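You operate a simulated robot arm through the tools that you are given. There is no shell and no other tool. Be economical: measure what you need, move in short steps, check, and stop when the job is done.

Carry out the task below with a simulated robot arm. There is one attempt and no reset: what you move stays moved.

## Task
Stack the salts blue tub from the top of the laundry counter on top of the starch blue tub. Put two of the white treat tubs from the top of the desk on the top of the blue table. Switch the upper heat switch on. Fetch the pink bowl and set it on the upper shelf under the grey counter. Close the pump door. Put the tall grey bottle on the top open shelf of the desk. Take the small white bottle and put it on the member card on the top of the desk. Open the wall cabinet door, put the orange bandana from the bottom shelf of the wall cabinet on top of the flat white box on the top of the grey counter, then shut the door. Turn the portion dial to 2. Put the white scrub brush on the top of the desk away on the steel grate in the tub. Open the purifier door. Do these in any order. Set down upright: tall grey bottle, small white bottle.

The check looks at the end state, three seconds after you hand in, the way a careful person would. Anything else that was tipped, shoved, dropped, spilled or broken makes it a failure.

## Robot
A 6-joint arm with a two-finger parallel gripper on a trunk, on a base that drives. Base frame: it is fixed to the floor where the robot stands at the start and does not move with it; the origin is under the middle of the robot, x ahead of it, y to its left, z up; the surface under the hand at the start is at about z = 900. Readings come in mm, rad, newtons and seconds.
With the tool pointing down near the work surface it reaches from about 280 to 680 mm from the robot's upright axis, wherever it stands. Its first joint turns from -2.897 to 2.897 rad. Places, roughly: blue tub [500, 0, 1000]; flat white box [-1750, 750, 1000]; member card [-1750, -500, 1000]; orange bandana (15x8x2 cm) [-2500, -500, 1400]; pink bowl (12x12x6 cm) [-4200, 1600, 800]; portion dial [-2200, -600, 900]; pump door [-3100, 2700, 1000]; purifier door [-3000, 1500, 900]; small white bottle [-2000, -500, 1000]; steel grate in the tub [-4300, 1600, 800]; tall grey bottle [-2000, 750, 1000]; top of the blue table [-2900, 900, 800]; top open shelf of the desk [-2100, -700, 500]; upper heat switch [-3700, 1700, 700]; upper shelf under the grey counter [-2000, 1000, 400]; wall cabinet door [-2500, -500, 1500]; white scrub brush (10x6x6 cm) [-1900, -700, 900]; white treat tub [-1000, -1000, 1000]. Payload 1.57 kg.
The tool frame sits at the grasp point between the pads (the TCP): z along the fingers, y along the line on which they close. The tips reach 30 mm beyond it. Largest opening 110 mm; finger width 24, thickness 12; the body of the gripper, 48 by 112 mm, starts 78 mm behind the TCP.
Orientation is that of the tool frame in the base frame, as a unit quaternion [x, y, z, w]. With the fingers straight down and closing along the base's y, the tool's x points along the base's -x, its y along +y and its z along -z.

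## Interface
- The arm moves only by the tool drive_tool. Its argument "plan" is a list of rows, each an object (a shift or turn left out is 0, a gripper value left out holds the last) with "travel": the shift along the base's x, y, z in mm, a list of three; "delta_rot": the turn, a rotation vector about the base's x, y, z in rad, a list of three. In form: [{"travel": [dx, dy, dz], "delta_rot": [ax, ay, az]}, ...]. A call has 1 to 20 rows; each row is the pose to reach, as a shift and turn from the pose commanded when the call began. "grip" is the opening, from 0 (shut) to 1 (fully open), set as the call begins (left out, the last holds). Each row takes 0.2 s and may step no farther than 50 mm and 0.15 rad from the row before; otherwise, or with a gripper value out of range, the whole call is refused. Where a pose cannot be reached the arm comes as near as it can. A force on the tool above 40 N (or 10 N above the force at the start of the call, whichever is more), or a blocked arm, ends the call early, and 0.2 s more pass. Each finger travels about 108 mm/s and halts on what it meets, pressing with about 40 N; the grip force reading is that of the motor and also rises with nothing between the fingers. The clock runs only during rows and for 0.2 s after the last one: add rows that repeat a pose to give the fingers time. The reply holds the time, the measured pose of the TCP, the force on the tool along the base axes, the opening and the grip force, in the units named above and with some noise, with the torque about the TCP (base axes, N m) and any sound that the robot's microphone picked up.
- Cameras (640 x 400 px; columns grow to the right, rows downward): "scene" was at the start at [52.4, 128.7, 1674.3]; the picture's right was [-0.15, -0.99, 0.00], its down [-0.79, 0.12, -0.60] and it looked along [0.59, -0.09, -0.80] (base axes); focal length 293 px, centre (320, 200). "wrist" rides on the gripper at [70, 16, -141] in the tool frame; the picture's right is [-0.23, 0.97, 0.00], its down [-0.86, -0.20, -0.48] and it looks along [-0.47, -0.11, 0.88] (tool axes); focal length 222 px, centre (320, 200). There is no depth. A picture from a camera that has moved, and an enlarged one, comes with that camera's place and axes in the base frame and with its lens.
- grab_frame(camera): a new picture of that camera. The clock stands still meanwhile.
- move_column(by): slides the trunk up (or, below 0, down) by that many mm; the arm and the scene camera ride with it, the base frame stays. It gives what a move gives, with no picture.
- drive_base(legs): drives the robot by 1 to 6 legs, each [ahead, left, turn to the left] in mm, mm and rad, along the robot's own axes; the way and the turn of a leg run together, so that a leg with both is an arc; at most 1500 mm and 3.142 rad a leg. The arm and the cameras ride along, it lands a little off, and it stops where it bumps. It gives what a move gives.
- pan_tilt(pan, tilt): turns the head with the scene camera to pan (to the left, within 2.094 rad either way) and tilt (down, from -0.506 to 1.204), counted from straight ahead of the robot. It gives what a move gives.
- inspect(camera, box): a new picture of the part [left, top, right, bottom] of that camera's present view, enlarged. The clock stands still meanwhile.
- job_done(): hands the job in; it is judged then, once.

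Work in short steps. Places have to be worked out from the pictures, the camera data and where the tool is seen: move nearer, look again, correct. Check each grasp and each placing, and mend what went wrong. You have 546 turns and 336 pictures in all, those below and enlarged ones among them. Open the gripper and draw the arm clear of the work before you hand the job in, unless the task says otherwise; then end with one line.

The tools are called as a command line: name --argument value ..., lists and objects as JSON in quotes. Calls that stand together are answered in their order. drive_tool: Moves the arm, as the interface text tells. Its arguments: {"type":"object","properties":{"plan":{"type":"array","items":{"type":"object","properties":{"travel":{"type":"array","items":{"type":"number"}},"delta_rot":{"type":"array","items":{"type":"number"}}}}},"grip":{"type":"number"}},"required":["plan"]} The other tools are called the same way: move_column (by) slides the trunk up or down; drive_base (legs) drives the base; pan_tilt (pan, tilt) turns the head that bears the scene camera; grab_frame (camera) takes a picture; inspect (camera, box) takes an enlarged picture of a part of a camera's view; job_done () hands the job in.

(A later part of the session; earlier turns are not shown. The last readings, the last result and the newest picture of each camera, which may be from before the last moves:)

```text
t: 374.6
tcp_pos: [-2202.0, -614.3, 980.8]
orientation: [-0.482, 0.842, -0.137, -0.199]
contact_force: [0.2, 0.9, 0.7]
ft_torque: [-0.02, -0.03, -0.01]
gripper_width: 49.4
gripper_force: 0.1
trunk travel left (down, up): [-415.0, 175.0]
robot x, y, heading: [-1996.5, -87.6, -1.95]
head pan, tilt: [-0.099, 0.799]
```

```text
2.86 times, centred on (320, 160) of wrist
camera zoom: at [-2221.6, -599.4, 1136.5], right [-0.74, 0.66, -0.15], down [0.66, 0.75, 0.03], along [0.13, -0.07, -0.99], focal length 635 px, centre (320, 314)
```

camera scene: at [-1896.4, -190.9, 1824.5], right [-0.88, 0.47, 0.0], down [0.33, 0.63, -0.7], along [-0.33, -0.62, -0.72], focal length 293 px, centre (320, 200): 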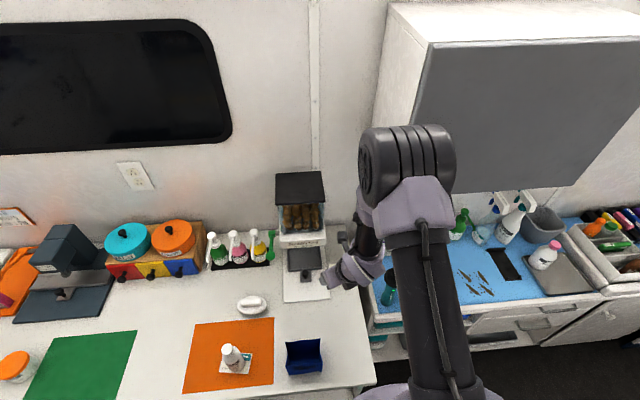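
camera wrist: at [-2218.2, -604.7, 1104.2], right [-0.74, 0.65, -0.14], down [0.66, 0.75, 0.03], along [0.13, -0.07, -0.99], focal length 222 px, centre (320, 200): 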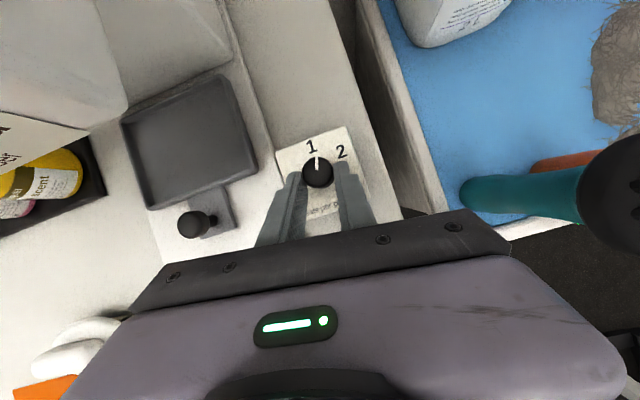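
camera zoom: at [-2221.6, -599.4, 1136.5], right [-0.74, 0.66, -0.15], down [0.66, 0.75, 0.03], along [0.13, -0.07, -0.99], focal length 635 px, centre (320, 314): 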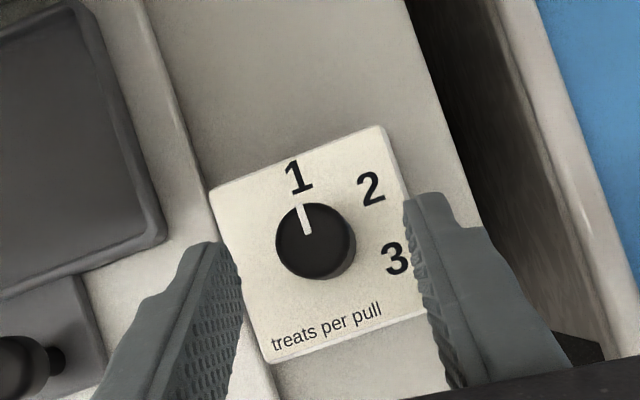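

The knob still points at 1 (fingers slipped round it; the box hasn't moved). The arm seems near a wrist singularity with the trunk this high; I'll lower the trunk by ~220 while raising the hand, then use an upright grip.

drive_tool --plan '[{"travel": [10, 20, 40]}, {"travel": [15, 35, 80]}, {"travel": [15, 40, 115]}]'

move_column --by -110

drive_tool --plan '[{"travel": [0, 0, 40]}, {"travel": [0, 0, 80]}, {"travel": [0, 0, 115]}]'

move_column --by -110

drive_tool --plan '[{"travel": [0, 0, 30]}, {"travel": [0, 0, 60]}]'

grab_frame --camera "scene"

```text
t: 375.4
tcp_pos: [-2189.3, -574.9, 1096.0]
orientation: [-0.482, 0.842, -0.14, -0.198]
contact_force: [-0.1, 0.7, -0.2]
ft_torque: [-0.07, -0.01, 0.0]
gripper_width: 49.6
gripper_force: 0.2
trunk travel left (down, up): [-415.0, 175.0]
robot x, y, heading: [-1994.2, -87.7, -1.957]
head pan, tilt: [-0.099, 0.799]
```

```text
t: 376.8
tcp_pos: [-2189.5, -576.5, 986.1]
orientation: [-0.482, 0.842, -0.139, -0.197]
contact_force: [0.5, 0.1, 0.6]
ft_torque: [0.01, 0.02, 0.02]
gripper_width: 49.5
gripper_force: 0.1
trunk travel left (down, up): [-305.0, 285.0]
robot x, y, heading: [-1997.6, -86.9, -1.952]
head pan, tilt: [-0.099, 0.799]
```

```text
t: 377.6
tcp_pos: [-2196.0, -571.0, 1103.5]
orientation: [-0.484, 0.841, -0.148, -0.192]
contact_force: [0.3, -0.7, 0.6]
ft_torque: [0.01, 0.0, 0.0]
gripper_width: 49.3
gripper_force: 0.1
out of reach, approached as far as the arm can: row 2, 3
trunk travel left (down, up): [-305.0, 285.0]
robot x, y, heading: [-1995.8, -83.0, -1.957]
head pan, tilt: [-0.099, 0.799]
```

```text
t: 379.0
tcp_pos: [-2196.7, -571.0, 993.2]
orientation: [-0.483, 0.841, -0.148, -0.192]
contact_force: [-0.1, 0.3, 0.6]
ft_torque: [0.02, 0.0, -0.04]
gripper_width: 49.6
gripper_force: 0.1
trunk travel left (down, up): [-195.0, 395.0]
robot x, y, heading: [-1997.5, -84.6, -1.954]
head pan, tilt: [-0.099, 0.799]
```

```text
t: 379.6
tcp_pos: [-2194.7, -572.1, 1053.3]
orientation: [-0.484, 0.841, -0.147, -0.192]
contact_force: [-0.4, -0.1, -1.4]
ft_torque: [0.0, -0.01, 0.02]
gripper_width: 49.5
gripper_force: 0.1
trunk travel left (down, up): [-195.0, 395.0]
robot x, y, heading: [-1996.5, -86.0, -1.955]
head pan, tilt: [-0.099, 0.799]
```

```text
149 pictures are left
camera scene: at [-1895.9, -191.1, 1604.5], right [-0.89, 0.46, 0.0], down [0.33, 0.63, -0.7], along [-0.32, -0.62, -0.72], focal length 293 px, centre (320, 200)
```

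scene: 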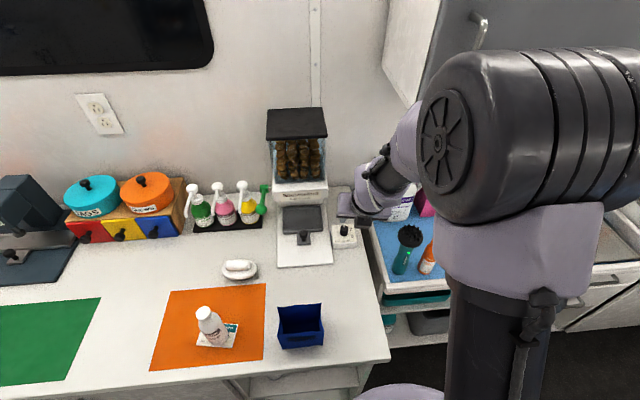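

Forearm is now slanted (better). Bring the tool nearly upright, then yaw +0.5 to test reach.

drive_tool --plan '[{"travel": [0, 0, 0], "delta_rot": [0.13, -0.054, 0]}, {"travel": [0, -5, 0], "delta_rot": [0.26, -0.109, 0]}, {"travel": [0, -10, 0], "delta_rot": [0.36, -0.15, 0]}, {"travel": [0, -10, 0], "delta_rot": [0.36, -0.15, 0]}]'

drive_tool --plan '[{"delta_rot": [0, 0, 0.14]}, {"delta_rot": [0, 0, 0.28]}, {"delta_rot": [0, 0, 0.42]}, {"delta_rot": [0, 0, 0.56]}]'

grab_frame --camera "wrist"

```text
t: 380.6
tcp_pos: [-2157.0, -579.2, 1034.8]
orientation: [-0.486, 0.872, -0.02, -0.06]
contact_force: [0.0, 1.5, 0.2]
ft_torque: [0.01, -0.03, 0.03]
gripper_width: 49.3
gripper_force: 0.1
out of reach, approached as far as the arm can: row 1, 2, 3, 4
trunk travel left (down, up): [-195.0, 395.0]
robot x, y, heading: [-1992.0, -84.5, -1.953]
head pan, tilt: [-0.099, 0.799]
```

```text
t: 381.6
tcp_pos: [-2090.4, -538.7, 965.8]
orientation: [-0.695, 0.711, -0.017, -0.105]
contact_force: [-0.5, 0.6, -0.4]
ft_torque: [-0.03, 0.0, -0.03]
gripper_width: 49.4
gripper_force: 0.0
out of reach, approached as far as the arm can: row 1, 2, 3, 4
trunk travel left (down, up): [-195.0, 395.0]
robot x, y, heading: [-1994.1, -84.1, -1.957]
head pan, tilt: [-0.099, 0.799]
```

```text
148 pictures are left
camera wrist: at [-2091.3, -583.3, 1118.9], right [-0.96, 0.26, 0.08], down [0.27, 0.92, 0.3], along [0.0, 0.31, -0.95], focal length 222 px, centre (320, 200)
```

wrist: 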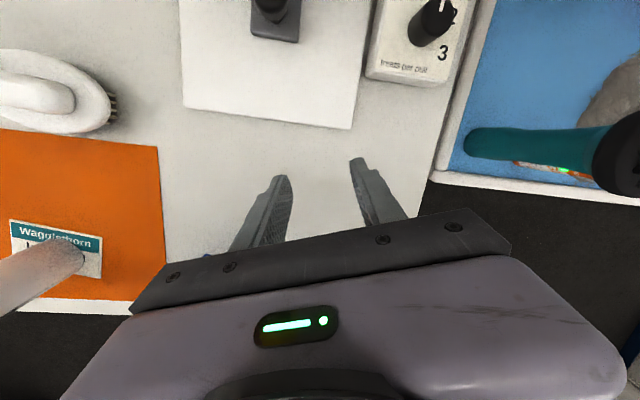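

Counter-clockwise is limited in this posture; clockwise should be free. Rotate back clockwise 0.6 and level the tool, raising it.

drive_tool --plan '[{"travel": [0, 0, 20], "delta_rot": [0, 0, -0.14]}, {"travel": [-10, 0, 45], "delta_rot": [0, 0, -0.28]}, {"travel": [-20, -5, 70], "delta_rot": [0, 0, -0.42]}, {"travel": [-30, -10, 85], "delta_rot": [0, 0, -0.56]}, {"travel": [-40, -15, 95], "delta_rot": [0, 0, -0.6]}]'

grab_frame --camera "wrist"

```text
t: 382.8
tcp_pos: [-2131.7, -556.3, 1063.7]
orientation: [-0.453, 0.885, 0.015, -0.104]
contact_force: [0.0, 1.0, 0.3]
ft_torque: [0.0, 0.04, 0.01]
gripper_width: 49.6
gripper_force: 0.1
trunk travel left (down, up): [-195.0, 395.0]
robot x, y, heading: [-1995.6, -81.1, -1.953]
head pan, tilt: [-0.099, 0.799]
```

```text
147 pictures are left
camera wrist: at [-2157.6, -592.8, 1214.9], right [-0.65, 0.76, 0.08], down [0.74, 0.6, 0.3], along [0.18, 0.25, -0.95], focal length 222 px, centre (320, 200)
```

wrist: 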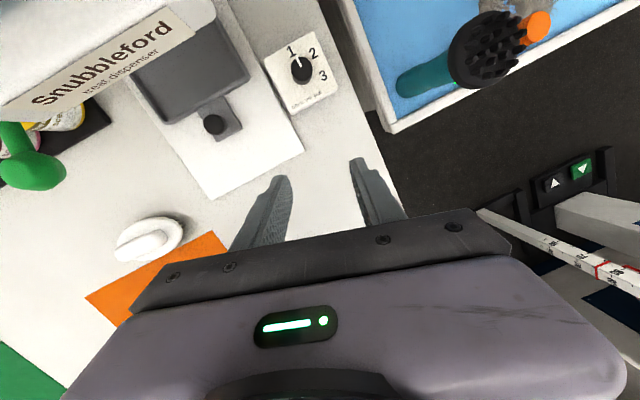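

No limit here. Level the tool.

drive_tool --plan '[{"travel": [0, 0, 0], "delta_rot": [0.034, -0.1, 0]}, {"travel": [0, 0, 0], "delta_rot": [0.065, -0.19, 0]}, {"travel": [0, 0, 0], "delta_rot": [0.065, -0.19, 0]}]'

drive_tool --plan '[{"travel": [-20, -20, 0]}, {"travel": [-45, -45, 0]}, {"travel": [-77, -76, 0]}, {"travel": [-77, -76, 0]}]'

grab_frame --camera "wrist"

grab_frame --camera "scene"

```text
t: 383.6
tcp_pos: [-2127.4, -556.7, 1062.0]
orientation: [-0.453, 0.892, 0.002, -0.009]
contact_force: [-0.4, -1.0, 0.6]
ft_torque: [0.0, 0.04, -0.01]
gripper_width: 49.5
gripper_force: 0.2
out of reach, approached as far as the arm can: row 2, 3
trunk travel left (down, up): [-195.0, 395.0]
robot x, y, heading: [-1993.1, -87.6, -1.957]
head pan, tilt: [-0.099, 0.799]
```

```text
t: 384.6
tcp_pos: [-2159.2, -621.5, 1042.7]
orientation: [-0.442, 0.897, 0.006, -0.026]
contact_force: [0.0, -0.1, -0.6]
ft_torque: [-0.04, -0.03, -0.01]
gripper_width: 49.3
gripper_force: 0.1
out of reach, approached as far as the arm can: row 1, 2, 3, 4
trunk travel left (down, up): [-195.0, 395.0]
robot x, y, heading: [-1995.9, -84.4, -1.957]
head pan, tilt: [-0.099, 0.799]
```

```text
146 pictures are left
camera wrist: at [-2208.4, -666.3, 1185.5], right [-0.63, 0.77, 0.02], down [0.7, 0.56, 0.44], along [0.32, 0.29, -0.9], focal length 222 px, centre (320, 200)
```

wrist: 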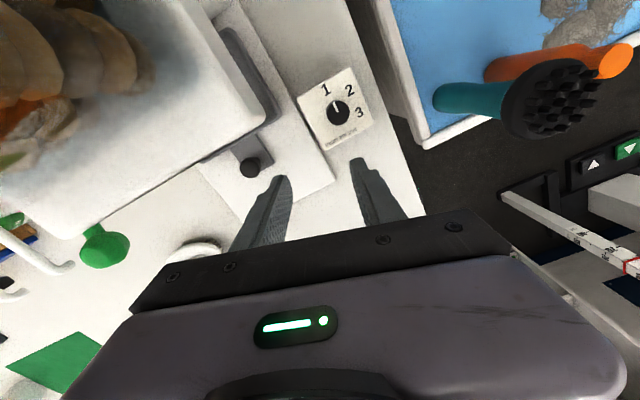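

```text
145 pictures are left
camera scene: at [-1895.8, -191.2, 1604.5], right [-0.89, 0.46, 0.0], down [0.33, 0.63, -0.7], along [-0.32, -0.62, -0.72], focal length 293 px, centre (320, 200)
```

scene: 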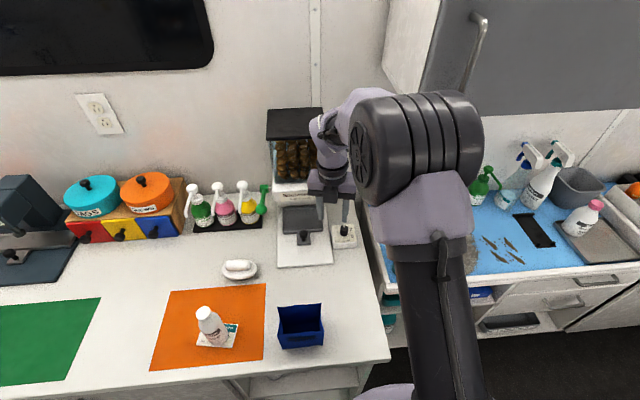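

The camera is close to the hopper in this orientation. I back away and rotate the tool clockwise ~1.7 so the camera faces the aisle side, with enough clockwise range left for the 60° turn.

drive_tool --plan '[{"travel": [10, 35, 15]}, {"travel": [20, 70, 30]}, {"travel": [25, 100, 40]}]'

drive_tool --plan '[{"delta_rot": [0, 0, -0.15]}, {"delta_rot": [0, 0, -0.3]}, {"delta_rot": [0, 0, -0.45]}, {"delta_rot": [0, 0, -0.6]}, {"delta_rot": [0, 0, -0.75]}, {"delta_rot": [0, 0, -0.9]}, {"delta_rot": [0, 0, -1.05]}, {"delta_rot": [0, 0, -1.2]}, {"delta_rot": [0, 0, -1.35]}, {"delta_rot": [0, 0, -1.5]}, {"delta_rot": [0, 0, -1.65]}]'

grab_frame --camera "wrist"

grab_frame --camera "scene"

```text
t: 385.4
tcp_pos: [-2133.9, -521.1, 1082.6]
orientation: [-0.441, 0.897, 0.006, -0.026]
contact_force: [-0.5, 0.0, 0.3]
ft_torque: [-0.01, -0.02, -0.01]
gripper_width: 49.3
gripper_force: 0.0
trunk travel left (down, up): [-195.0, 395.0]
robot x, y, heading: [-1994.0, -84.1, -1.952]
head pan, tilt: [-0.099, 0.799]
```

```text
t: 387.8
tcp_pos: [-2134.7, -522.8, 1081.1]
orientation: [0.36, 0.933, 0.023, -0.014]
contact_force: [-1.2, -1.2, 0.0]
ft_torque: [0.0, -0.02, 0.02]
gripper_width: 49.6
gripper_force: 0.1
trunk travel left (down, up): [-195.0, 395.0]
robot x, y, heading: [-1991.8, -87.3, -1.957]
head pan, tilt: [-0.099, 0.799]
```

```text
144 pictures are left
camera wrist: at [-2175.5, -470.3, 1225.1], right [0.82, 0.57, 0.02], down [0.5, -0.75, 0.44], along [0.26, -0.35, -0.9], focal length 222 px, centre (320, 200)
```

wrist: 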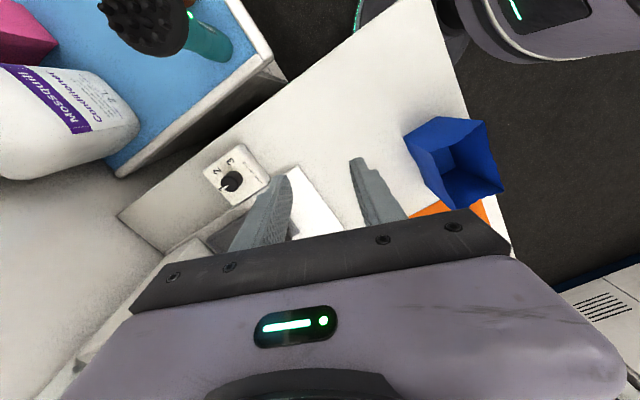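

```text
143 pictures are left
camera scene: at [-1896.1, -191.5, 1604.5], right [-0.89, 0.46, 0.0], down [0.33, 0.64, -0.7], along [-0.32, -0.62, -0.72], focal length 293 px, centre (320, 200)
```

scene: 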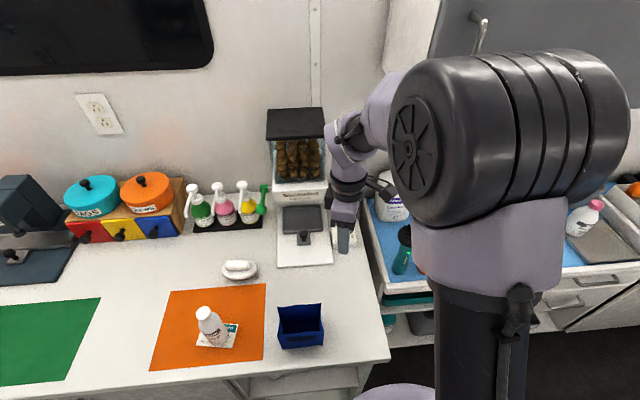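

Rotation was free. Now go over the knob with this orientation (hopper ~35 mm clear, jug ~50 mm clear), levelling the tool.

drive_tool --plan '[{"travel": [-20, -30, 0], "delta_rot": [-0.053, -0.01, 0]}, {"travel": [-40, -60, -15], "delta_rot": [-0.053, -0.01, 0]}, {"travel": [-60, -90, -40], "delta_rot": [-0.053, -0.01, 0]}, {"travel": [-73, -109, -70], "delta_rot": [-0.053, -0.01, 0]}, {"travel": [-73, -109, -90], "delta_rot": [-0.053, -0.01, 0]}, {"travel": [-73, -109, -90], "delta_rot": [-0.053, -0.01, 0]}]'

grab_frame --camera "wrist"

inspect --camera "scene" --box '[250, 90, 430, 280]'

```text
t: 389.2
tcp_pos: [-2208.1, -630.6, 992.2]
orientation: [0.359, 0.933, 0.0, -0.001]
contact_force: [-0.2, -0.5, 0.7]
ft_torque: [0.01, -0.05, 0.02]
gripper_width: 49.6
gripper_force: 0.0
trunk travel left (down, up): [-195.0, 395.0]
robot x, y, heading: [-1994.6, -84.4, -1.952]
head pan, tilt: [-0.099, 0.799]
```

```text
142 pictures are left
camera wrist: at [-2249.6, -570.9, 1132.8], right [0.82, 0.57, 0.0], down [0.5, -0.72, 0.48], along [0.27, -0.39, -0.88], focal length 222 px, centre (320, 200)
```

wrist: 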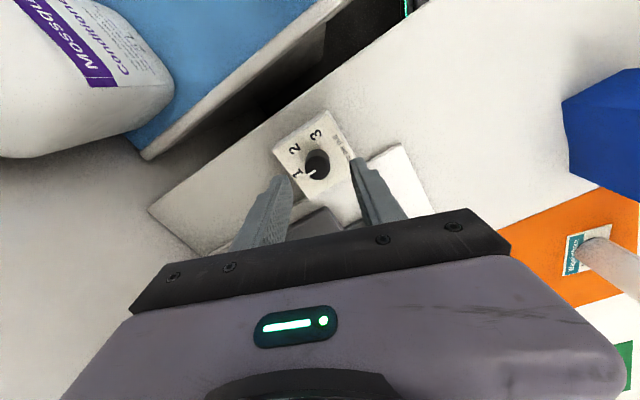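

```text
2.11 times, centred on (340, 185) of scene
camera zoom: at [-1896.1, -191.5, 1604.5], right [-0.89, 0.46, 0.0], down [0.33, 0.64, -0.7], along [-0.32, -0.62, -0.72], focal length 617 px, centre (278, 232)
```

zoom: 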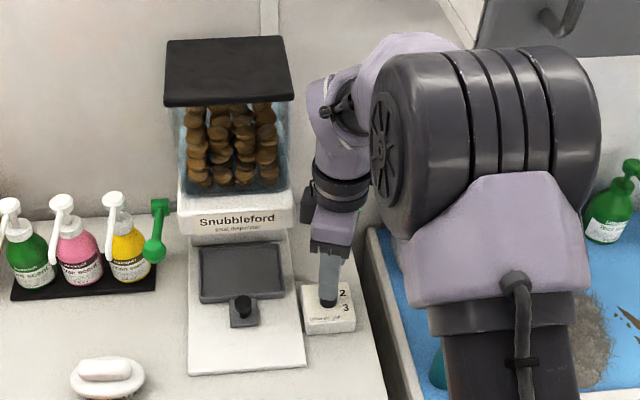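

Aligned. Descend to z≈946 around the knob and close.

drive_tool --plan '[{"travel": [-2, 0, -20]}, {"travel": [-2, 0, -38]}, {"travel": [-2, 0, -46]}, {"travel": [-2, 0, -46]}]'

inspect --camera "wrist" --box '[240, 80, 400, 220]'

```text
t: 390.2
tcp_pos: [-2209.4, -629.6, 944.7]
orientation: [0.359, 0.933, 0.0, -0.001]
contact_force: [0.2, -0.1, 0.5]
ft_torque: [0.0, 0.0, 0.04]
gripper_width: 49.4
gripper_force: 0.0
trunk travel left (down, up): [-195.0, 395.0]
robot x, y, heading: [-1994.0, -82.9, -1.956]
head pan, tilt: [-0.099, 0.799]
```

```text
2.86 times, centred on (320, 150) of wrist
camera zoom: at [-2252.0, -571.4, 1085.4], right [0.82, 0.57, 0.0], down [0.5, -0.72, 0.48], along [0.27, -0.39, -0.88], focal length 635 px, centre (320, 343)
```

zoom: 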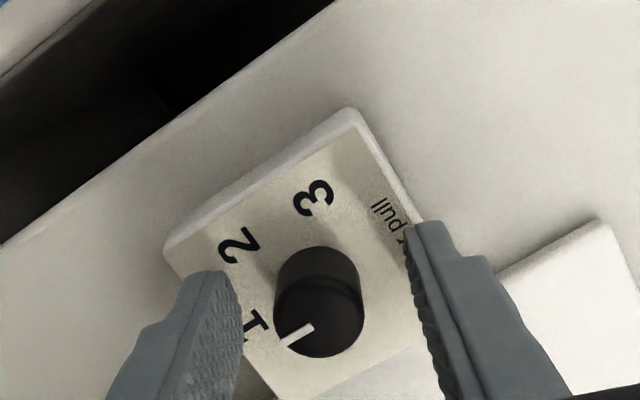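

drive_tool --plan '[{"travel": [0, 0, 0]}, {"travel": [0, 0, 0]}, {"travel": [0, 0, 0]}]' --grip 0

inspect --camera "wrist" --box '[240, 80, 400, 220]'

```text
t: 391.0
tcp_pos: [-2211.4, -631.2, 945.5]
orientation: [0.359, 0.933, -0.001, 0.0]
contact_force: [-6.5, -7.4, 1.9]
ft_torque: [-0.18, 0.28, -0.01]
gripper_width: 24.4
gripper_force: 36.1
trunk travel left (down, up): [-195.0, 395.0]
robot x, y, heading: [-1996.7, -87.9, -1.951]
head pan, tilt: [-0.099, 0.799]
```

```text
2.86 times, centred on (320, 150) of wrist
camera zoom: at [-2252.8, -572.2, 1085.5], right [0.82, 0.57, 0.0], down [0.5, -0.72, 0.48], along [0.27, -0.39, -0.88], focal length 635 px, centre (320, 343)
```

zoom: 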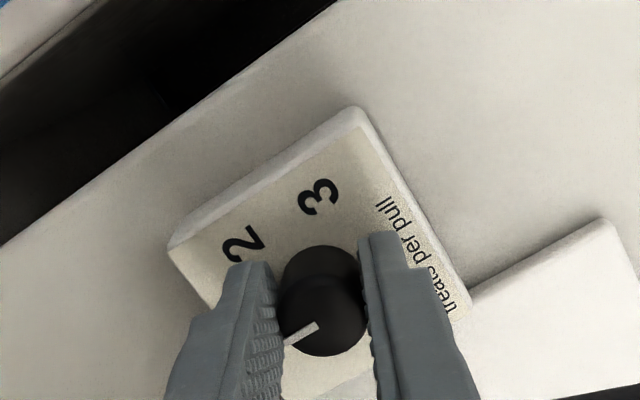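

Good diametral grip. Rotate clockwise 1.05 rad about this axis.

drive_tool --plan '[{"delta_rot": [0, 0, -0.12]}, {"delta_rot": [0, 0, -0.24]}, {"delta_rot": [0, 0, -0.36]}, {"delta_rot": [0, 0, -0.48]}, {"delta_rot": [0, 0, -0.6]}]'

inspect --camera "wrist" --box '[240, 80, 400, 220]'

```text
t: 392.2
tcp_pos: [-2208.4, -629.3, 944.7]
orientation: [0.62, 0.785, -0.001, 0.0]
contact_force: [3.0, 3.3, 3.3]
ft_torque: [-0.25, -0.24, 0.05]
gripper_width: 24.3
gripper_force: 36.6
trunk travel left (down, up): [-195.0, 395.0]
robot x, y, heading: [-1993.0, -84.9, -1.954]
head pan, tilt: [-0.099, 0.799]
```

```text
2.86 times, centred on (320, 150) of wrist
camera zoom: at [-2210.3, -558.4, 1085.6], right [1.0, 0.01, 0.0], down [0.0, -0.88, 0.48], along [0.0, -0.48, -0.88], focal length 635 px, centre (320, 343)
```

zoom: 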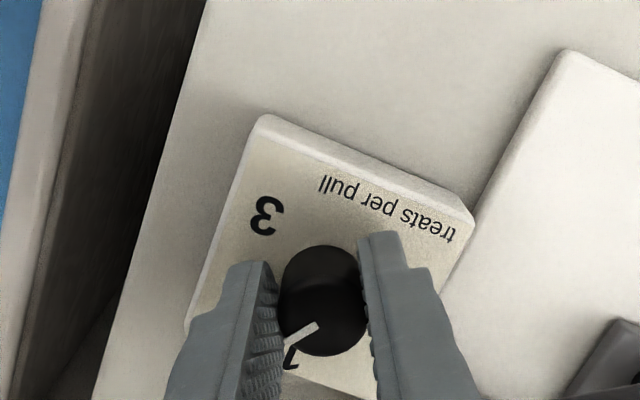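

The knob is turning with the gripper. Continue the remaining ~0.45 rad.

drive_tool --plan '[{"delta_rot": [0, 0, -0.12]}, {"delta_rot": [0, 0, -0.24]}, {"delta_rot": [0, 0, -0.36]}, {"delta_rot": [0, 0, -0.45]}, {"delta_rot": [0, 0, -0.45]}]'

inspect --camera "wrist" --box '[240, 80, 400, 220]'

```text
t: 393.4
tcp_pos: [-2206.8, -629.7, 944.7]
orientation: [0.779, 0.627, 0.001, -0.001]
contact_force: [21.6, 11.6, -7.1]
ft_torque: [0.55, -0.72, 0.08]
gripper_width: 24.6
gripper_force: 36.7
trunk travel left (down, up): [-195.0, 395.0]
robot x, y, heading: [-1996.7, -89.5, -1.953]
head pan, tilt: [-0.099, 0.799]
```

```text
2.86 times, centred on (320, 150) of wrist
camera zoom: at [-2177.2, -565.5, 1085.7], right [0.9, -0.43, 0.0], down [-0.38, -0.79, 0.48], along [-0.21, -0.43, -0.88], focal length 635 px, centre (320, 343)
```

zoom: 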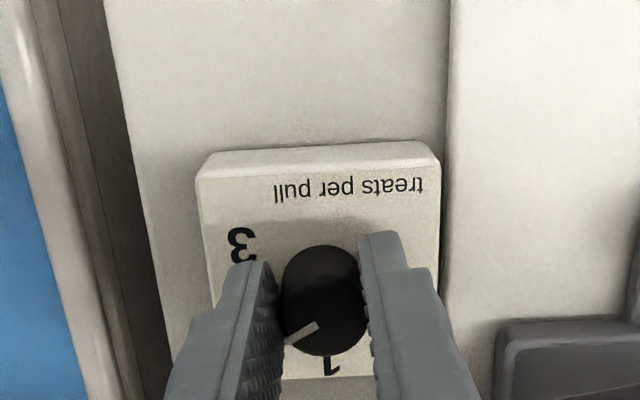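

Pointer now ~60° from "1". Release and check.

drive_tool --plan '[{"travel": [0, 0, 0]}, {"travel": [0, 0, 0]}, {"travel": [0, 0, 30]}, {"travel": [5, 20, 60]}]' --grip 0.5

inspect --camera "wrist" --box '[220, 60, 420, 220]'

```text
t: 394.4
tcp_pos: [-2205.3, -609.9, 1005.9]
orientation: [0.778, 0.628, -0.002, 0.001]
contact_force: [-0.3, 0.8, -0.2]
ft_torque: [0.0, -0.03, -0.02]
gripper_width: 54.9
gripper_force: 0.1
trunk travel left (down, up): [-195.0, 395.0]
robot x, y, heading: [-1993.9, -83.5, -1.958]
head pan, tilt: [-0.099, 0.799]
```

```text
2.50 times, centred on (320, 140) of wrist
camera zoom: at [-2174.8, -544.8, 1146.0], right [0.9, -0.43, 0.0], down [-0.38, -0.79, 0.48], along [-0.21, -0.43, -0.88], focal length 555 px, centre (320, 350)
```

zoom: 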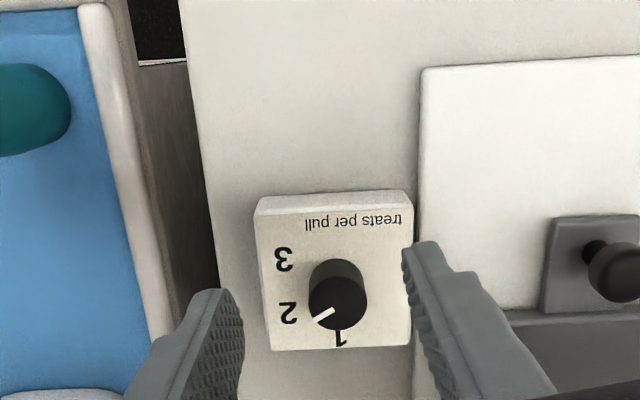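

drive_tool --plan '[{"travel": [-10, -35, 30]}, {"travel": [-20, -60, 60]}]'

inspect --camera "wrist" --box '[270, 120, 410, 240]'

inspect --camera "scene" --box '[320, 210, 370, 260]'

```text
t: 395.0
tcp_pos: [-2224.6, -671.0, 1064.1]
orientation: [0.778, 0.628, 0.0, 0.0]
contact_force: [0.1, 0.0, 0.9]
ft_torque: [-0.01, 0.04, -0.01]
gripper_width: 54.9
gripper_force: 0.0
trunk travel left (down, up): [-195.0, 395.0]
robot x, y, heading: [-1997.8, -82.3, -1.957]
head pan, tilt: [-0.099, 0.799]
```

```text
3.33 times, centred on (340, 180) of wrist
camera zoom: at [-2194.6, -605.5, 1205.0], right [0.9, -0.43, 0.0], down [-0.38, -0.79, 0.48], along [-0.21, -0.43, -0.88], focal length 740 px, centre (253, 267)
```

zoom: 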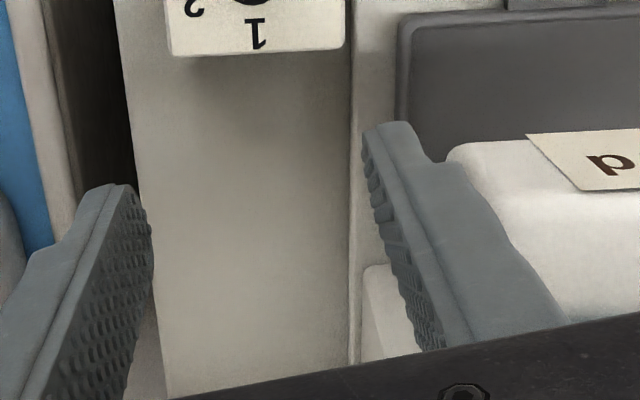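

```text
8.00 times, centred on (345, 235) of scene
camera zoom: at [-1896.0, -191.2, 1604.5], right [-0.89, 0.46, 0.0], down [0.33, 0.63, -0.7], along [-0.32, -0.62, -0.72], focal length 2345 px, centre (120, -80)
```

zoom: 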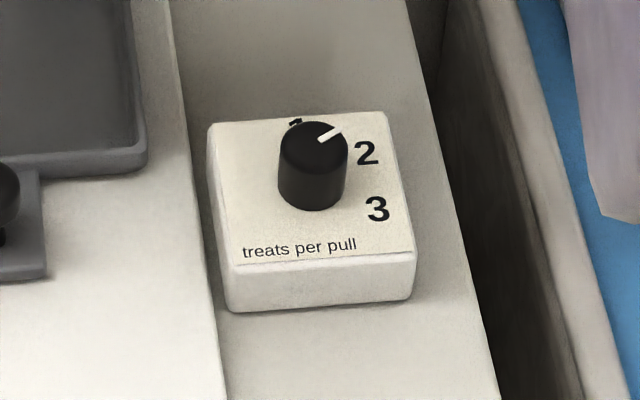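

Pointer is at ~60°, right at "2". Now retreat carefully from between feeder and box.

drive_tool --plan '[{"travel": [15, 45, 0]}, {"travel": [30, 90, 10]}, {"travel": [45, 130, 20]}, {"travel": [60, 165, 20]}]'

grab_frame --camera "scene"

grab_frame --camera "wrist"

```text
t: 396.0
tcp_pos: [-2166.5, -503.8, 1084.6]
orientation: [0.778, 0.628, -0.001, 0.001]
contact_force: [0.3, 0.5, 0.7]
ft_torque: [0.02, 0.0, -0.02]
gripper_width: 54.9
gripper_force: 0.0
trunk travel left (down, up): [-195.0, 395.0]
robot x, y, heading: [-1993.9, -83.6, -1.959]
head pan, tilt: [-0.099, 0.799]
```

```text
133 pictures are left
camera scene: at [-1895.7, -190.7, 1604.5], right [-0.89, 0.46, 0.0], down [0.33, 0.63, -0.7], along [-0.32, -0.62, -0.72], focal length 293 px, centre (320, 200)
```

scene: 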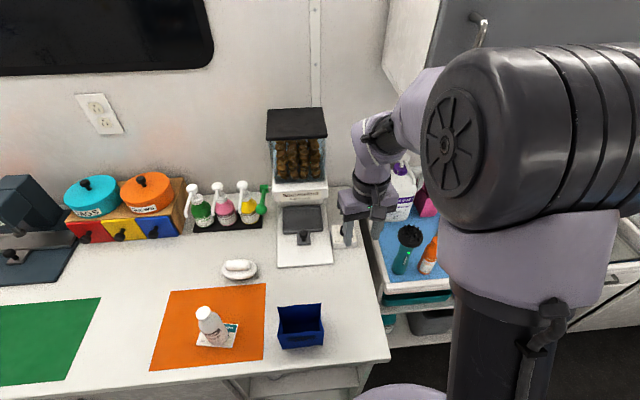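

```text
132 pictures are left
camera wrist: at [-2136.0, -439.8, 1226.2], right [0.9, -0.43, 0.0], down [-0.38, -0.79, 0.48], along [-0.21, -0.43, -0.88], focal length 222 px, centre (320, 200)
```

wrist: 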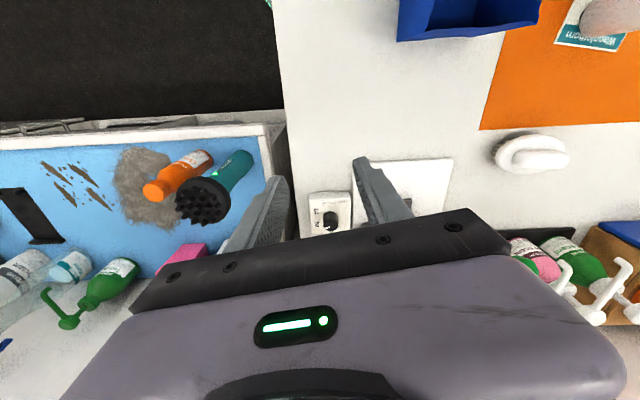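

Dial done. Now the wall cabinet: back away from the desk, tuck high, and look at the cabinet.

drive_base --legs '[[-250, 0, 0], [0, -150, 0]]'

move_column --by 150

pan_tilt --pan -0.1 --tilt 0.3

grab_frame --camera "scene"

```text
t: 398.8
tcp_pos: [-2210.8, -217.1, 1085.0]
orientation: [0.778, 0.628, -0.001, 0.001]
contact_force: [0.2, -0.4, -0.8]
ft_torque: [0.0, -0.06, 0.01]
gripper_width: 54.9
gripper_force: 0.0
trunk travel left (down, up): [-195.0, 395.0]
robot x, y, heading: [-2040.9, 204.7, -1.955]
head pan, tilt: [-0.099, 0.799]
```

```text
t: 400.6
tcp_pos: [-2210.1, -217.5, 1235.1]
orientation: [0.778, 0.628, 0.0, 0.0]
contact_force: [0.0, -0.5, 0.7]
ft_torque: [0.0, -0.01, -0.02]
gripper_width: 54.8
gripper_force: 0.0
trunk travel left (down, up): [-345.0, 245.0]
robot x, y, heading: [-2041.7, 201.4, -1.957]
head pan, tilt: [-0.099, 0.799]
```

```text
t: 401.5
tcp_pos: [-2210.6, -218.1, 1236.7]
orientation: [0.778, 0.628, -0.001, 0.001]
contact_force: [0.3, -0.1, -0.5]
ft_torque: [-0.02, 0.01, 0.01]
gripper_width: 55.1
gripper_force: 0.0
trunk travel left (down, up): [-345.0, 245.0]
robot x, y, heading: [-2034.7, 200.8, -1.959]
head pan, tilt: [-0.099, 0.3]
```

```text
131 pictures are left
camera scene: at [-1946.0, 85.3, 1798.8], right [-0.89, 0.46, 0.0], down [0.14, 0.26, -0.95], along [-0.44, -0.85, -0.3], focal length 293 px, centre (320, 200)
```

scene: 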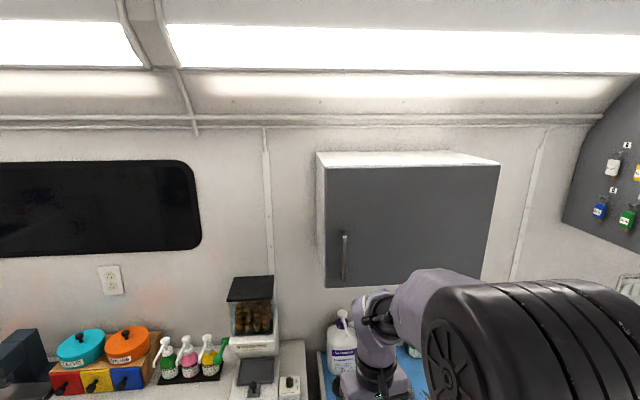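

Handle ≈ (-2318,-497, z 1360–1496), hinge on the right side (door ~463 wide). Pitch the tool horizontal toward the cabinet while raising it.

drive_tool --plan '[{"travel": [0, 0, 10], "delta_rot": [-0.13, 0.05, 0]}, {"travel": [0, 0, 20], "delta_rot": [-0.26, 0.1, 0]}, {"travel": [0, 0, 30], "delta_rot": [-0.39, 0.15, 0]}, {"travel": [-5, -10, 40], "delta_rot": [-0.52, 0.2, 0]}, {"travel": [-10, -20, 50], "delta_rot": [-0.65, 0.25, 0]}, {"travel": [-15, -30, 60], "delta_rot": [-0.78, 0.3, 0]}, {"travel": [-20, -40, 60], "delta_rot": [-0.91, 0.35, 0]}, {"travel": [-25, -50, 60], "delta_rot": [-1.04, 0.4, 0]}, {"travel": [-25, -60, 60], "delta_rot": [-1.17, 0.453, 0]}, {"travel": [-25, -60, 60], "delta_rot": [-1.3, 0.504, 0]}, {"travel": [-25, -60, 60], "delta_rot": [-1.38, 0.535, 0]}]'

grab_frame --camera "scene"

grab_frame --camera "wrist"

```text
t: 403.9
tcp_pos: [-2238.9, -288.3, 1293.7]
orientation: [-0.575, -0.463, 0.584, -0.337]
contact_force: [0.7, -0.1, 0.2]
ft_torque: [0.01, -0.02, -0.04]
gripper_width: 54.8
gripper_force: 0.1
out of reach, approached as far as the arm can: row 5, 6, 10, 11
trunk travel left (down, up): [-345.0, 245.0]
robot x, y, heading: [-2039.5, 198.5, -1.957]
head pan, tilt: [-0.099, 0.3]
```

```text
130 pictures are left
camera scene: at [-1946.0, 84.8, 1798.8], right [-0.89, 0.46, 0.0], down [0.14, 0.26, -0.96], along [-0.44, -0.85, -0.3], focal length 293 px, centre (320, 200)
```

scene: 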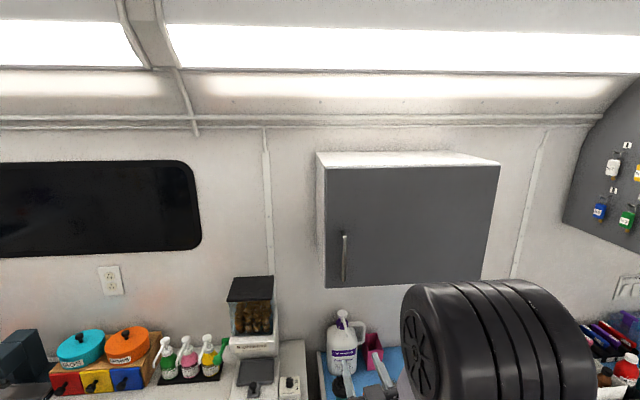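

```text
129 pictures are left
camera wrist: at [-2182.2, -153.2, 1234.4], right [0.93, -0.37, 0.07], down [0.08, 0.39, 0.92], along [-0.36, -0.84, 0.4], focal length 222 px, centre (320, 200)
```

wrist: 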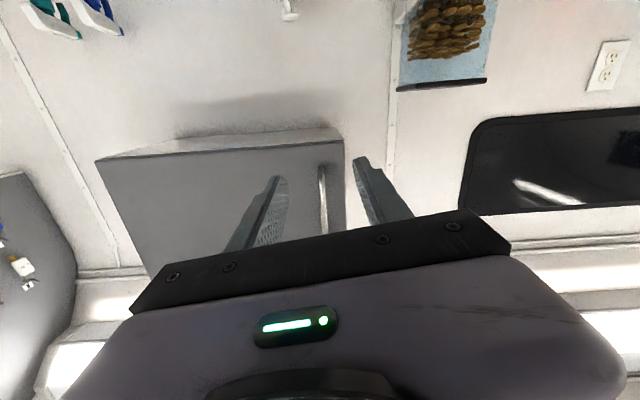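

The wrist view (upside-down) shows the handle right between the fingers. Raise the trunk 110 and drive ahead 140.

move_column --by 110

drive_base --legs '[[140, 0, 0]]'

grab_frame --camera "wrist"

```text
t: 405.3
tcp_pos: [-2239.3, -287.6, 1403.5]
orientation: [-0.575, -0.464, 0.585, -0.336]
contact_force: [-0.2, 0.1, 0.3]
ft_torque: [0.0, 0.0, 0.01]
gripper_width: 54.9
gripper_force: 0.1
trunk travel left (down, up): [-455.0, 135.0]
robot x, y, heading: [-2037.4, 205.7, -1.952]
head pan, tilt: [-0.099, 0.3]
```

```text
t: 406.7
tcp_pos: [-2290.7, -415.5, 1403.7]
orientation: [-0.575, -0.463, 0.585, -0.337]
contact_force: [0.5, -0.9, 0.0]
ft_torque: [0.0, 0.02, 0.0]
gripper_width: 54.9
gripper_force: 0.0
trunk travel left (down, up): [-455.0, 135.0]
robot x, y, heading: [-2093.0, 75.6, -1.953]
head pan, tilt: [-0.099, 0.3]
```

```text
128 pictures are left
camera wrist: at [-2234.1, -280.3, 1344.7], right [0.93, -0.37, 0.07], down [0.08, 0.39, 0.92], along [-0.37, -0.84, 0.4], focal length 222 px, centre (320, 200)
```

wrist: 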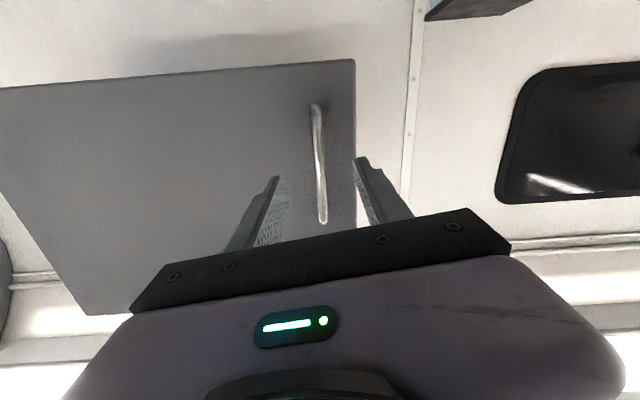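

Handle mid z≈1410 matches TCP height. Advance ~80 mm to straddle the bar.

drive_tool --plan '[{"travel": [-16, -37, 0]}, {"travel": [-28, -64, 0]}, {"travel": [-34, -78, 0]}, {"travel": [-34, -78, 0]}]'

grab_frame --camera "wrist"

```text
t: 407.7
tcp_pos: [-2326.5, -493.0, 1403.3]
orientation: [-0.575, -0.463, 0.585, -0.337]
contact_force: [-0.3, 0.3, -0.1]
ft_torque: [0.03, -0.03, -0.02]
gripper_width: 54.8
gripper_force: 0.0
trunk travel left (down, up): [-455.0, 135.0]
robot x, y, heading: [-2092.3, 75.2, -1.956]
head pan, tilt: [-0.099, 0.3]
```

```text
127 pictures are left
camera wrist: at [-2268.9, -358.8, 1344.7], right [0.93, -0.37, 0.07], down [0.08, 0.39, 0.92], along [-0.36, -0.84, 0.4], focal length 222 px, centre (320, 200)
```

wrist: 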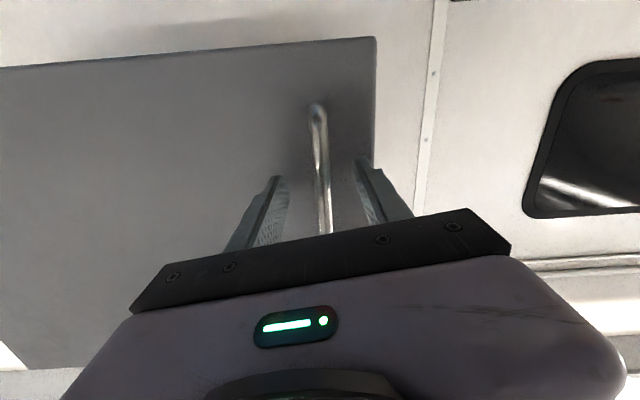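

The bar still seems ~25 mm ahead. Advance slowly until contact.

drive_tool --plan '[{"travel": [-4, -9, 0]}, {"travel": [-7, -18, 0]}, {"travel": [-10, -26, 0]}, {"travel": [-13, -33, 0]}]'

grab_frame --camera "wrist"

```text
t: 408.5
tcp_pos: [-2331.2, -505.7, 1404.2]
orientation: [-0.577, -0.462, 0.584, -0.335]
contact_force: [12.0, 29.6, 8.0]
ft_torque: [-0.61, 0.44, -1.05]
gripper_width: 55.5
gripper_force: 0.4
trunk travel left (down, up): [-455.0, 135.0]
robot x, y, heading: [-2091.3, 77.9, -1.961]
head pan, tilt: [-0.099, 0.3]
stopped in row 3: the force on the tool passed its limit at 48 N (the readings are from after the stop); the commanded pose is now the measured one
```

```text
126 pictures are left
camera wrist: at [-2273.4, -372.0, 1346.0], right [0.93, -0.37, 0.07], down [0.08, 0.39, 0.92], along [-0.37, -0.84, 0.39], focal length 222 px, centre (320, 200)
```

wrist: 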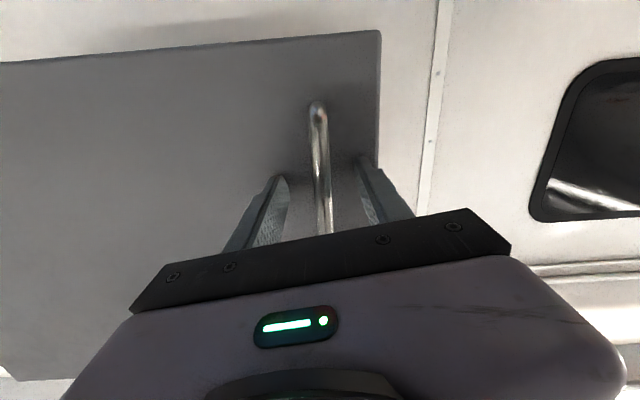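

Tips touch the door; bar is at the TCP. Back off 3 mm and close.

drive_tool --plan '[{"travel": [1, 3, 0]}, {"travel": [1, 3, 0]}, {"travel": [1, 3, 0]}, {"travel": [1, 3, 0]}]' --grip 0

```text
t: 409.5
tcp_pos: [-2329.5, -507.8, 1402.6]
orientation: [-0.577, -0.464, 0.583, -0.335]
contact_force: [17.6, 15.8, 6.2]
ft_torque: [-0.39, -0.79, -0.05]
gripper_width: 15.6
gripper_force: 31.2
trunk travel left (down, up): [-455.0, 135.0]
robot x, y, heading: [-2089.2, 75.6, -1.955]
head pan, tilt: [-0.099, 0.3]
```

Bar gripped. Pull along the door's arc to about 30°.

drive_tool --plan '[{"travel": [8, 35, 0]}, {"travel": [15, 70, 0]}, {"travel": [17, 105, 0]}, {"travel": [17.6, 141, 0]}, {"travel": [13.5, 177, 0]}, {"travel": [8, 212, 0]}]'

grab_frame --camera "wrist"

grab_frame --camera "scene"

```text
t: 410.4
tcp_pos: [-2310.6, -402.2, 1401.5]
orientation: [-0.574, -0.469, 0.58, -0.338]
contact_force: [24.5, -0.6, 2.9]
ft_torque: [-0.34, -0.84, 0.02]
gripper_width: 15.7
gripper_force: 31.5
out of reach, approached as far as the arm can: row 4
trunk travel left (down, up): [-455.0, 135.0]
robot x, y, heading: [-2090.9, 76.7, -1.955]
head pan, tilt: [-0.099, 0.3]
stopped in row 4: the force on the tool passed its limit at 47 N (the readings are from after the stop); the commanded pose is now the measured one
```

```text
125 pictures are left
camera wrist: at [-2254.8, -264.9, 1343.7], right [0.93, -0.35, 0.07], down [0.08, 0.39, 0.92], along [-0.35, -0.85, 0.39], focal length 222 px, centre (320, 200)
```

wrist: 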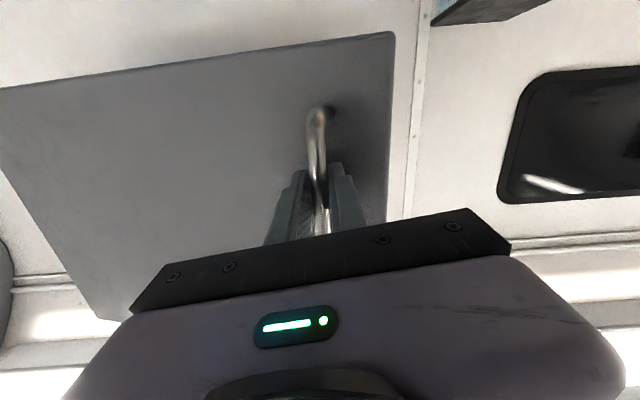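

```text
124 pictures are left
camera scene: at [-1991.7, -39.4, 1908.6], right [-0.89, 0.46, 0.0], down [0.13, 0.26, -0.96], along [-0.44, -0.85, -0.29], focal length 293 px, centre (320, 200)
```

scene: 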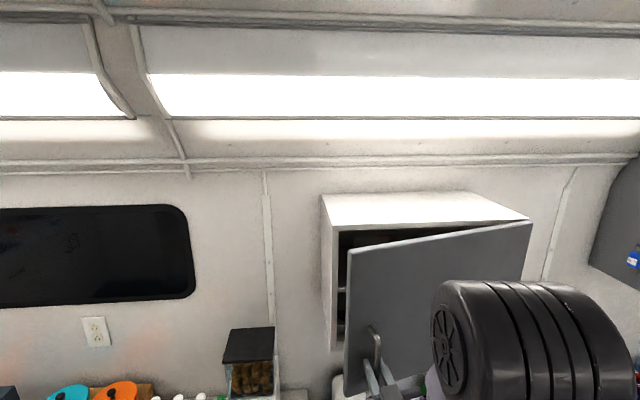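

Door opened ~15°; the arm can't come closer with this tool pitch, so I continue the arc by driving the base.

drive_base --legs '[[-65, -29, 0], [-59, -40, 0]]'

grab_frame --camera "scene"

```text
t: 412.1
tcp_pos: [-2324.3, -262.6, 1399.5]
orientation: [-0.573, -0.471, 0.578, -0.34]
contact_force: [14.5, 4.7, 8.9]
ft_torque: [0.02, -1.36, -0.4]
gripper_width: 15.7
gripper_force: 31.0
trunk travel left (down, up): [-455.0, 135.0]
robot x, y, heading: [-2106.3, 211.5, -1.952]
head pan, tilt: [-0.099, 0.3]
stopped in leg 2: the force on the tool passed its limit at 42 N (the readings are from after the stop); the commanded pose is now the measured one
```

```text
123 pictures are left
camera scene: at [-2007.4, 98.4, 1908.8], right [-0.89, 0.46, 0.0], down [0.13, 0.26, -0.96], along [-0.44, -0.85, -0.29], focal length 293 px, centre (320, 200)
```

scene: 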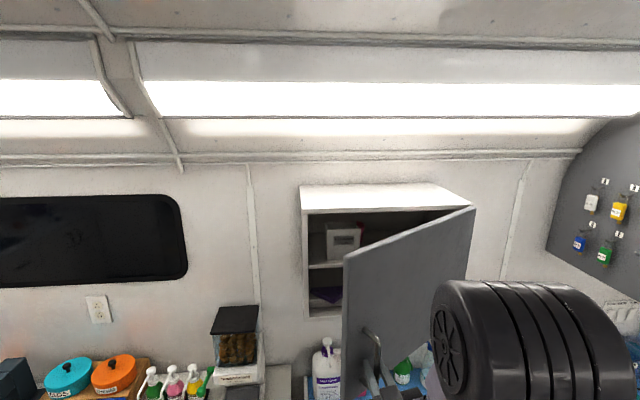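

Door at ~35°. Continue the arc with smaller steps.

drive_base --legs '[[-45, -20, 0], [-40, -35, 0]]'

drive_base --legs '[[-30, -40, 0]]'

grab_frame --camera "scene"

```text
t: 413.5
tcp_pos: [-2354.7, -166.7, 1397.1]
orientation: [0.578, 0.469, -0.576, 0.339]
contact_force: [-23.2, -11.7, -6.7]
ft_torque: [-0.12, -0.74, -0.02]
gripper_width: 15.5
gripper_force: 31.6
trunk travel left (down, up): [-455.0, 135.0]
robot x, y, heading: [-2124.9, 308.8, -1.95]
head pan, tilt: [-0.099, 0.3]
```

```text
t: 414.4
tcp_pos: [-2379.1, -125.2, 1397.5]
orientation: [0.578, 0.47, -0.576, 0.337]
contact_force: [-13.3, -8.9, -8.3]
ft_torque: [-0.14, -0.75, 0.06]
gripper_width: 15.5
gripper_force: 31.2
trunk travel left (down, up): [-455.0, 135.0]
robot x, y, heading: [-2153.3, 352.7, -1.95]
head pan, tilt: [-0.099, 0.3]
```

```text
122 pictures are left
camera scene: at [-2063.2, 235.0, 1909.0], right [-0.89, 0.46, 0.0], down [0.14, 0.26, -0.95], along [-0.44, -0.85, -0.3], focal length 293 px, centre (320, 200)
```

scene: 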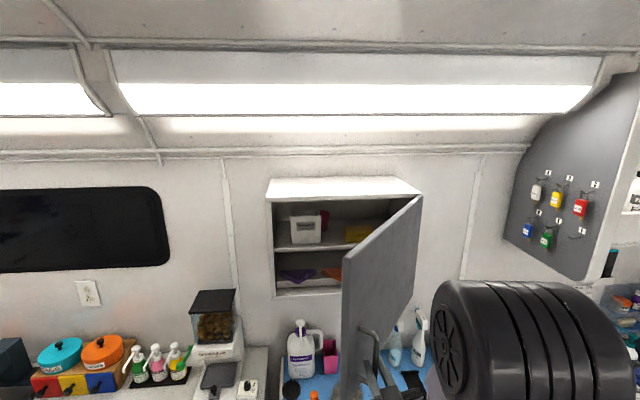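

Door ~53°, both bandanas visible (purple, orange). Continue a bit further along the arc.

drive_base --legs '[[-25, -45, 0], [-15, -45, 0]]'

grab_frame --camera "scene"

```text
t: 415.9
tcp_pos: [-2441.7, -51.5, 1397.6]
orientation: [0.577, 0.471, -0.576, 0.338]
contact_force: [8.7, 11.5, -18.4]
ft_torque: [-0.01, -0.95, 0.17]
gripper_width: 15.1
gripper_force: 31.1
trunk travel left (down, up): [-455.0, 135.0]
robot x, y, heading: [-2217.9, 422.5, -1.951]
head pan, tilt: [-0.099, 0.3]
```

```text
121 pictures are left
camera scene: at [-2125.8, 309.2, 1909.0], right [-0.89, 0.46, 0.0], down [0.14, 0.26, -0.96], along [-0.44, -0.85, -0.29], focal length 293 px, centre (320, 200)
```

scene: 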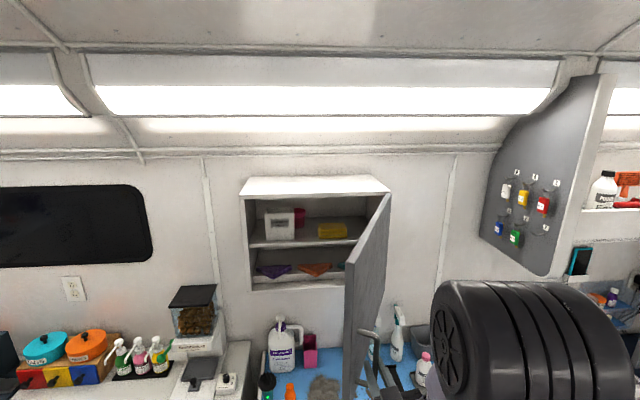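

Door ~67°. I swing it further by turning the base to the right in small steps.

drive_base --legs '[[0, 0, -0.12]]'

drive_base --legs '[[5, 0, -0.1]]'

grab_frame --camera "scene"

```text
t: 416.9
tcp_pos: [-2494.5, -19.7, 1399.1]
orientation: [0.603, 0.435, -0.596, 0.303]
contact_force: [14.4, 20.1, -0.8]
ft_torque: [-0.24, -0.76, 0.03]
gripper_width: 15.5
gripper_force: 31.2
trunk travel left (down, up): [-455.0, 135.0]
robot x, y, heading: [-2219.4, 423.9, -2.073]
head pan, tilt: [-0.099, 0.3]
```

```text
t: 417.8
tcp_pos: [-2539.1, 6.0, 1398.6]
orientation: [0.624, 0.405, -0.609, 0.273]
contact_force: [10.0, 17.9, 8.6]
ft_torque: [-0.26, -0.75, 0.04]
gripper_width: 15.7
gripper_force: 31.1
trunk travel left (down, up): [-455.0, 135.0]
robot x, y, heading: [-2217.0, 422.0, -2.173]
head pan, tilt: [-0.099, 0.3]
```

```text
120 pictures are left
camera scene: at [-2152.3, 289.6, 1909.2], right [-0.77, 0.64, 0.0], down [0.19, 0.22, -0.96], along [-0.61, -0.73, -0.29], focal length 293 px, centre (320, 200)
```

scene: 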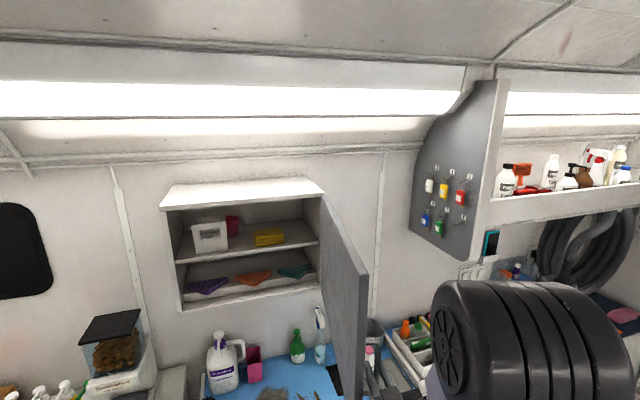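

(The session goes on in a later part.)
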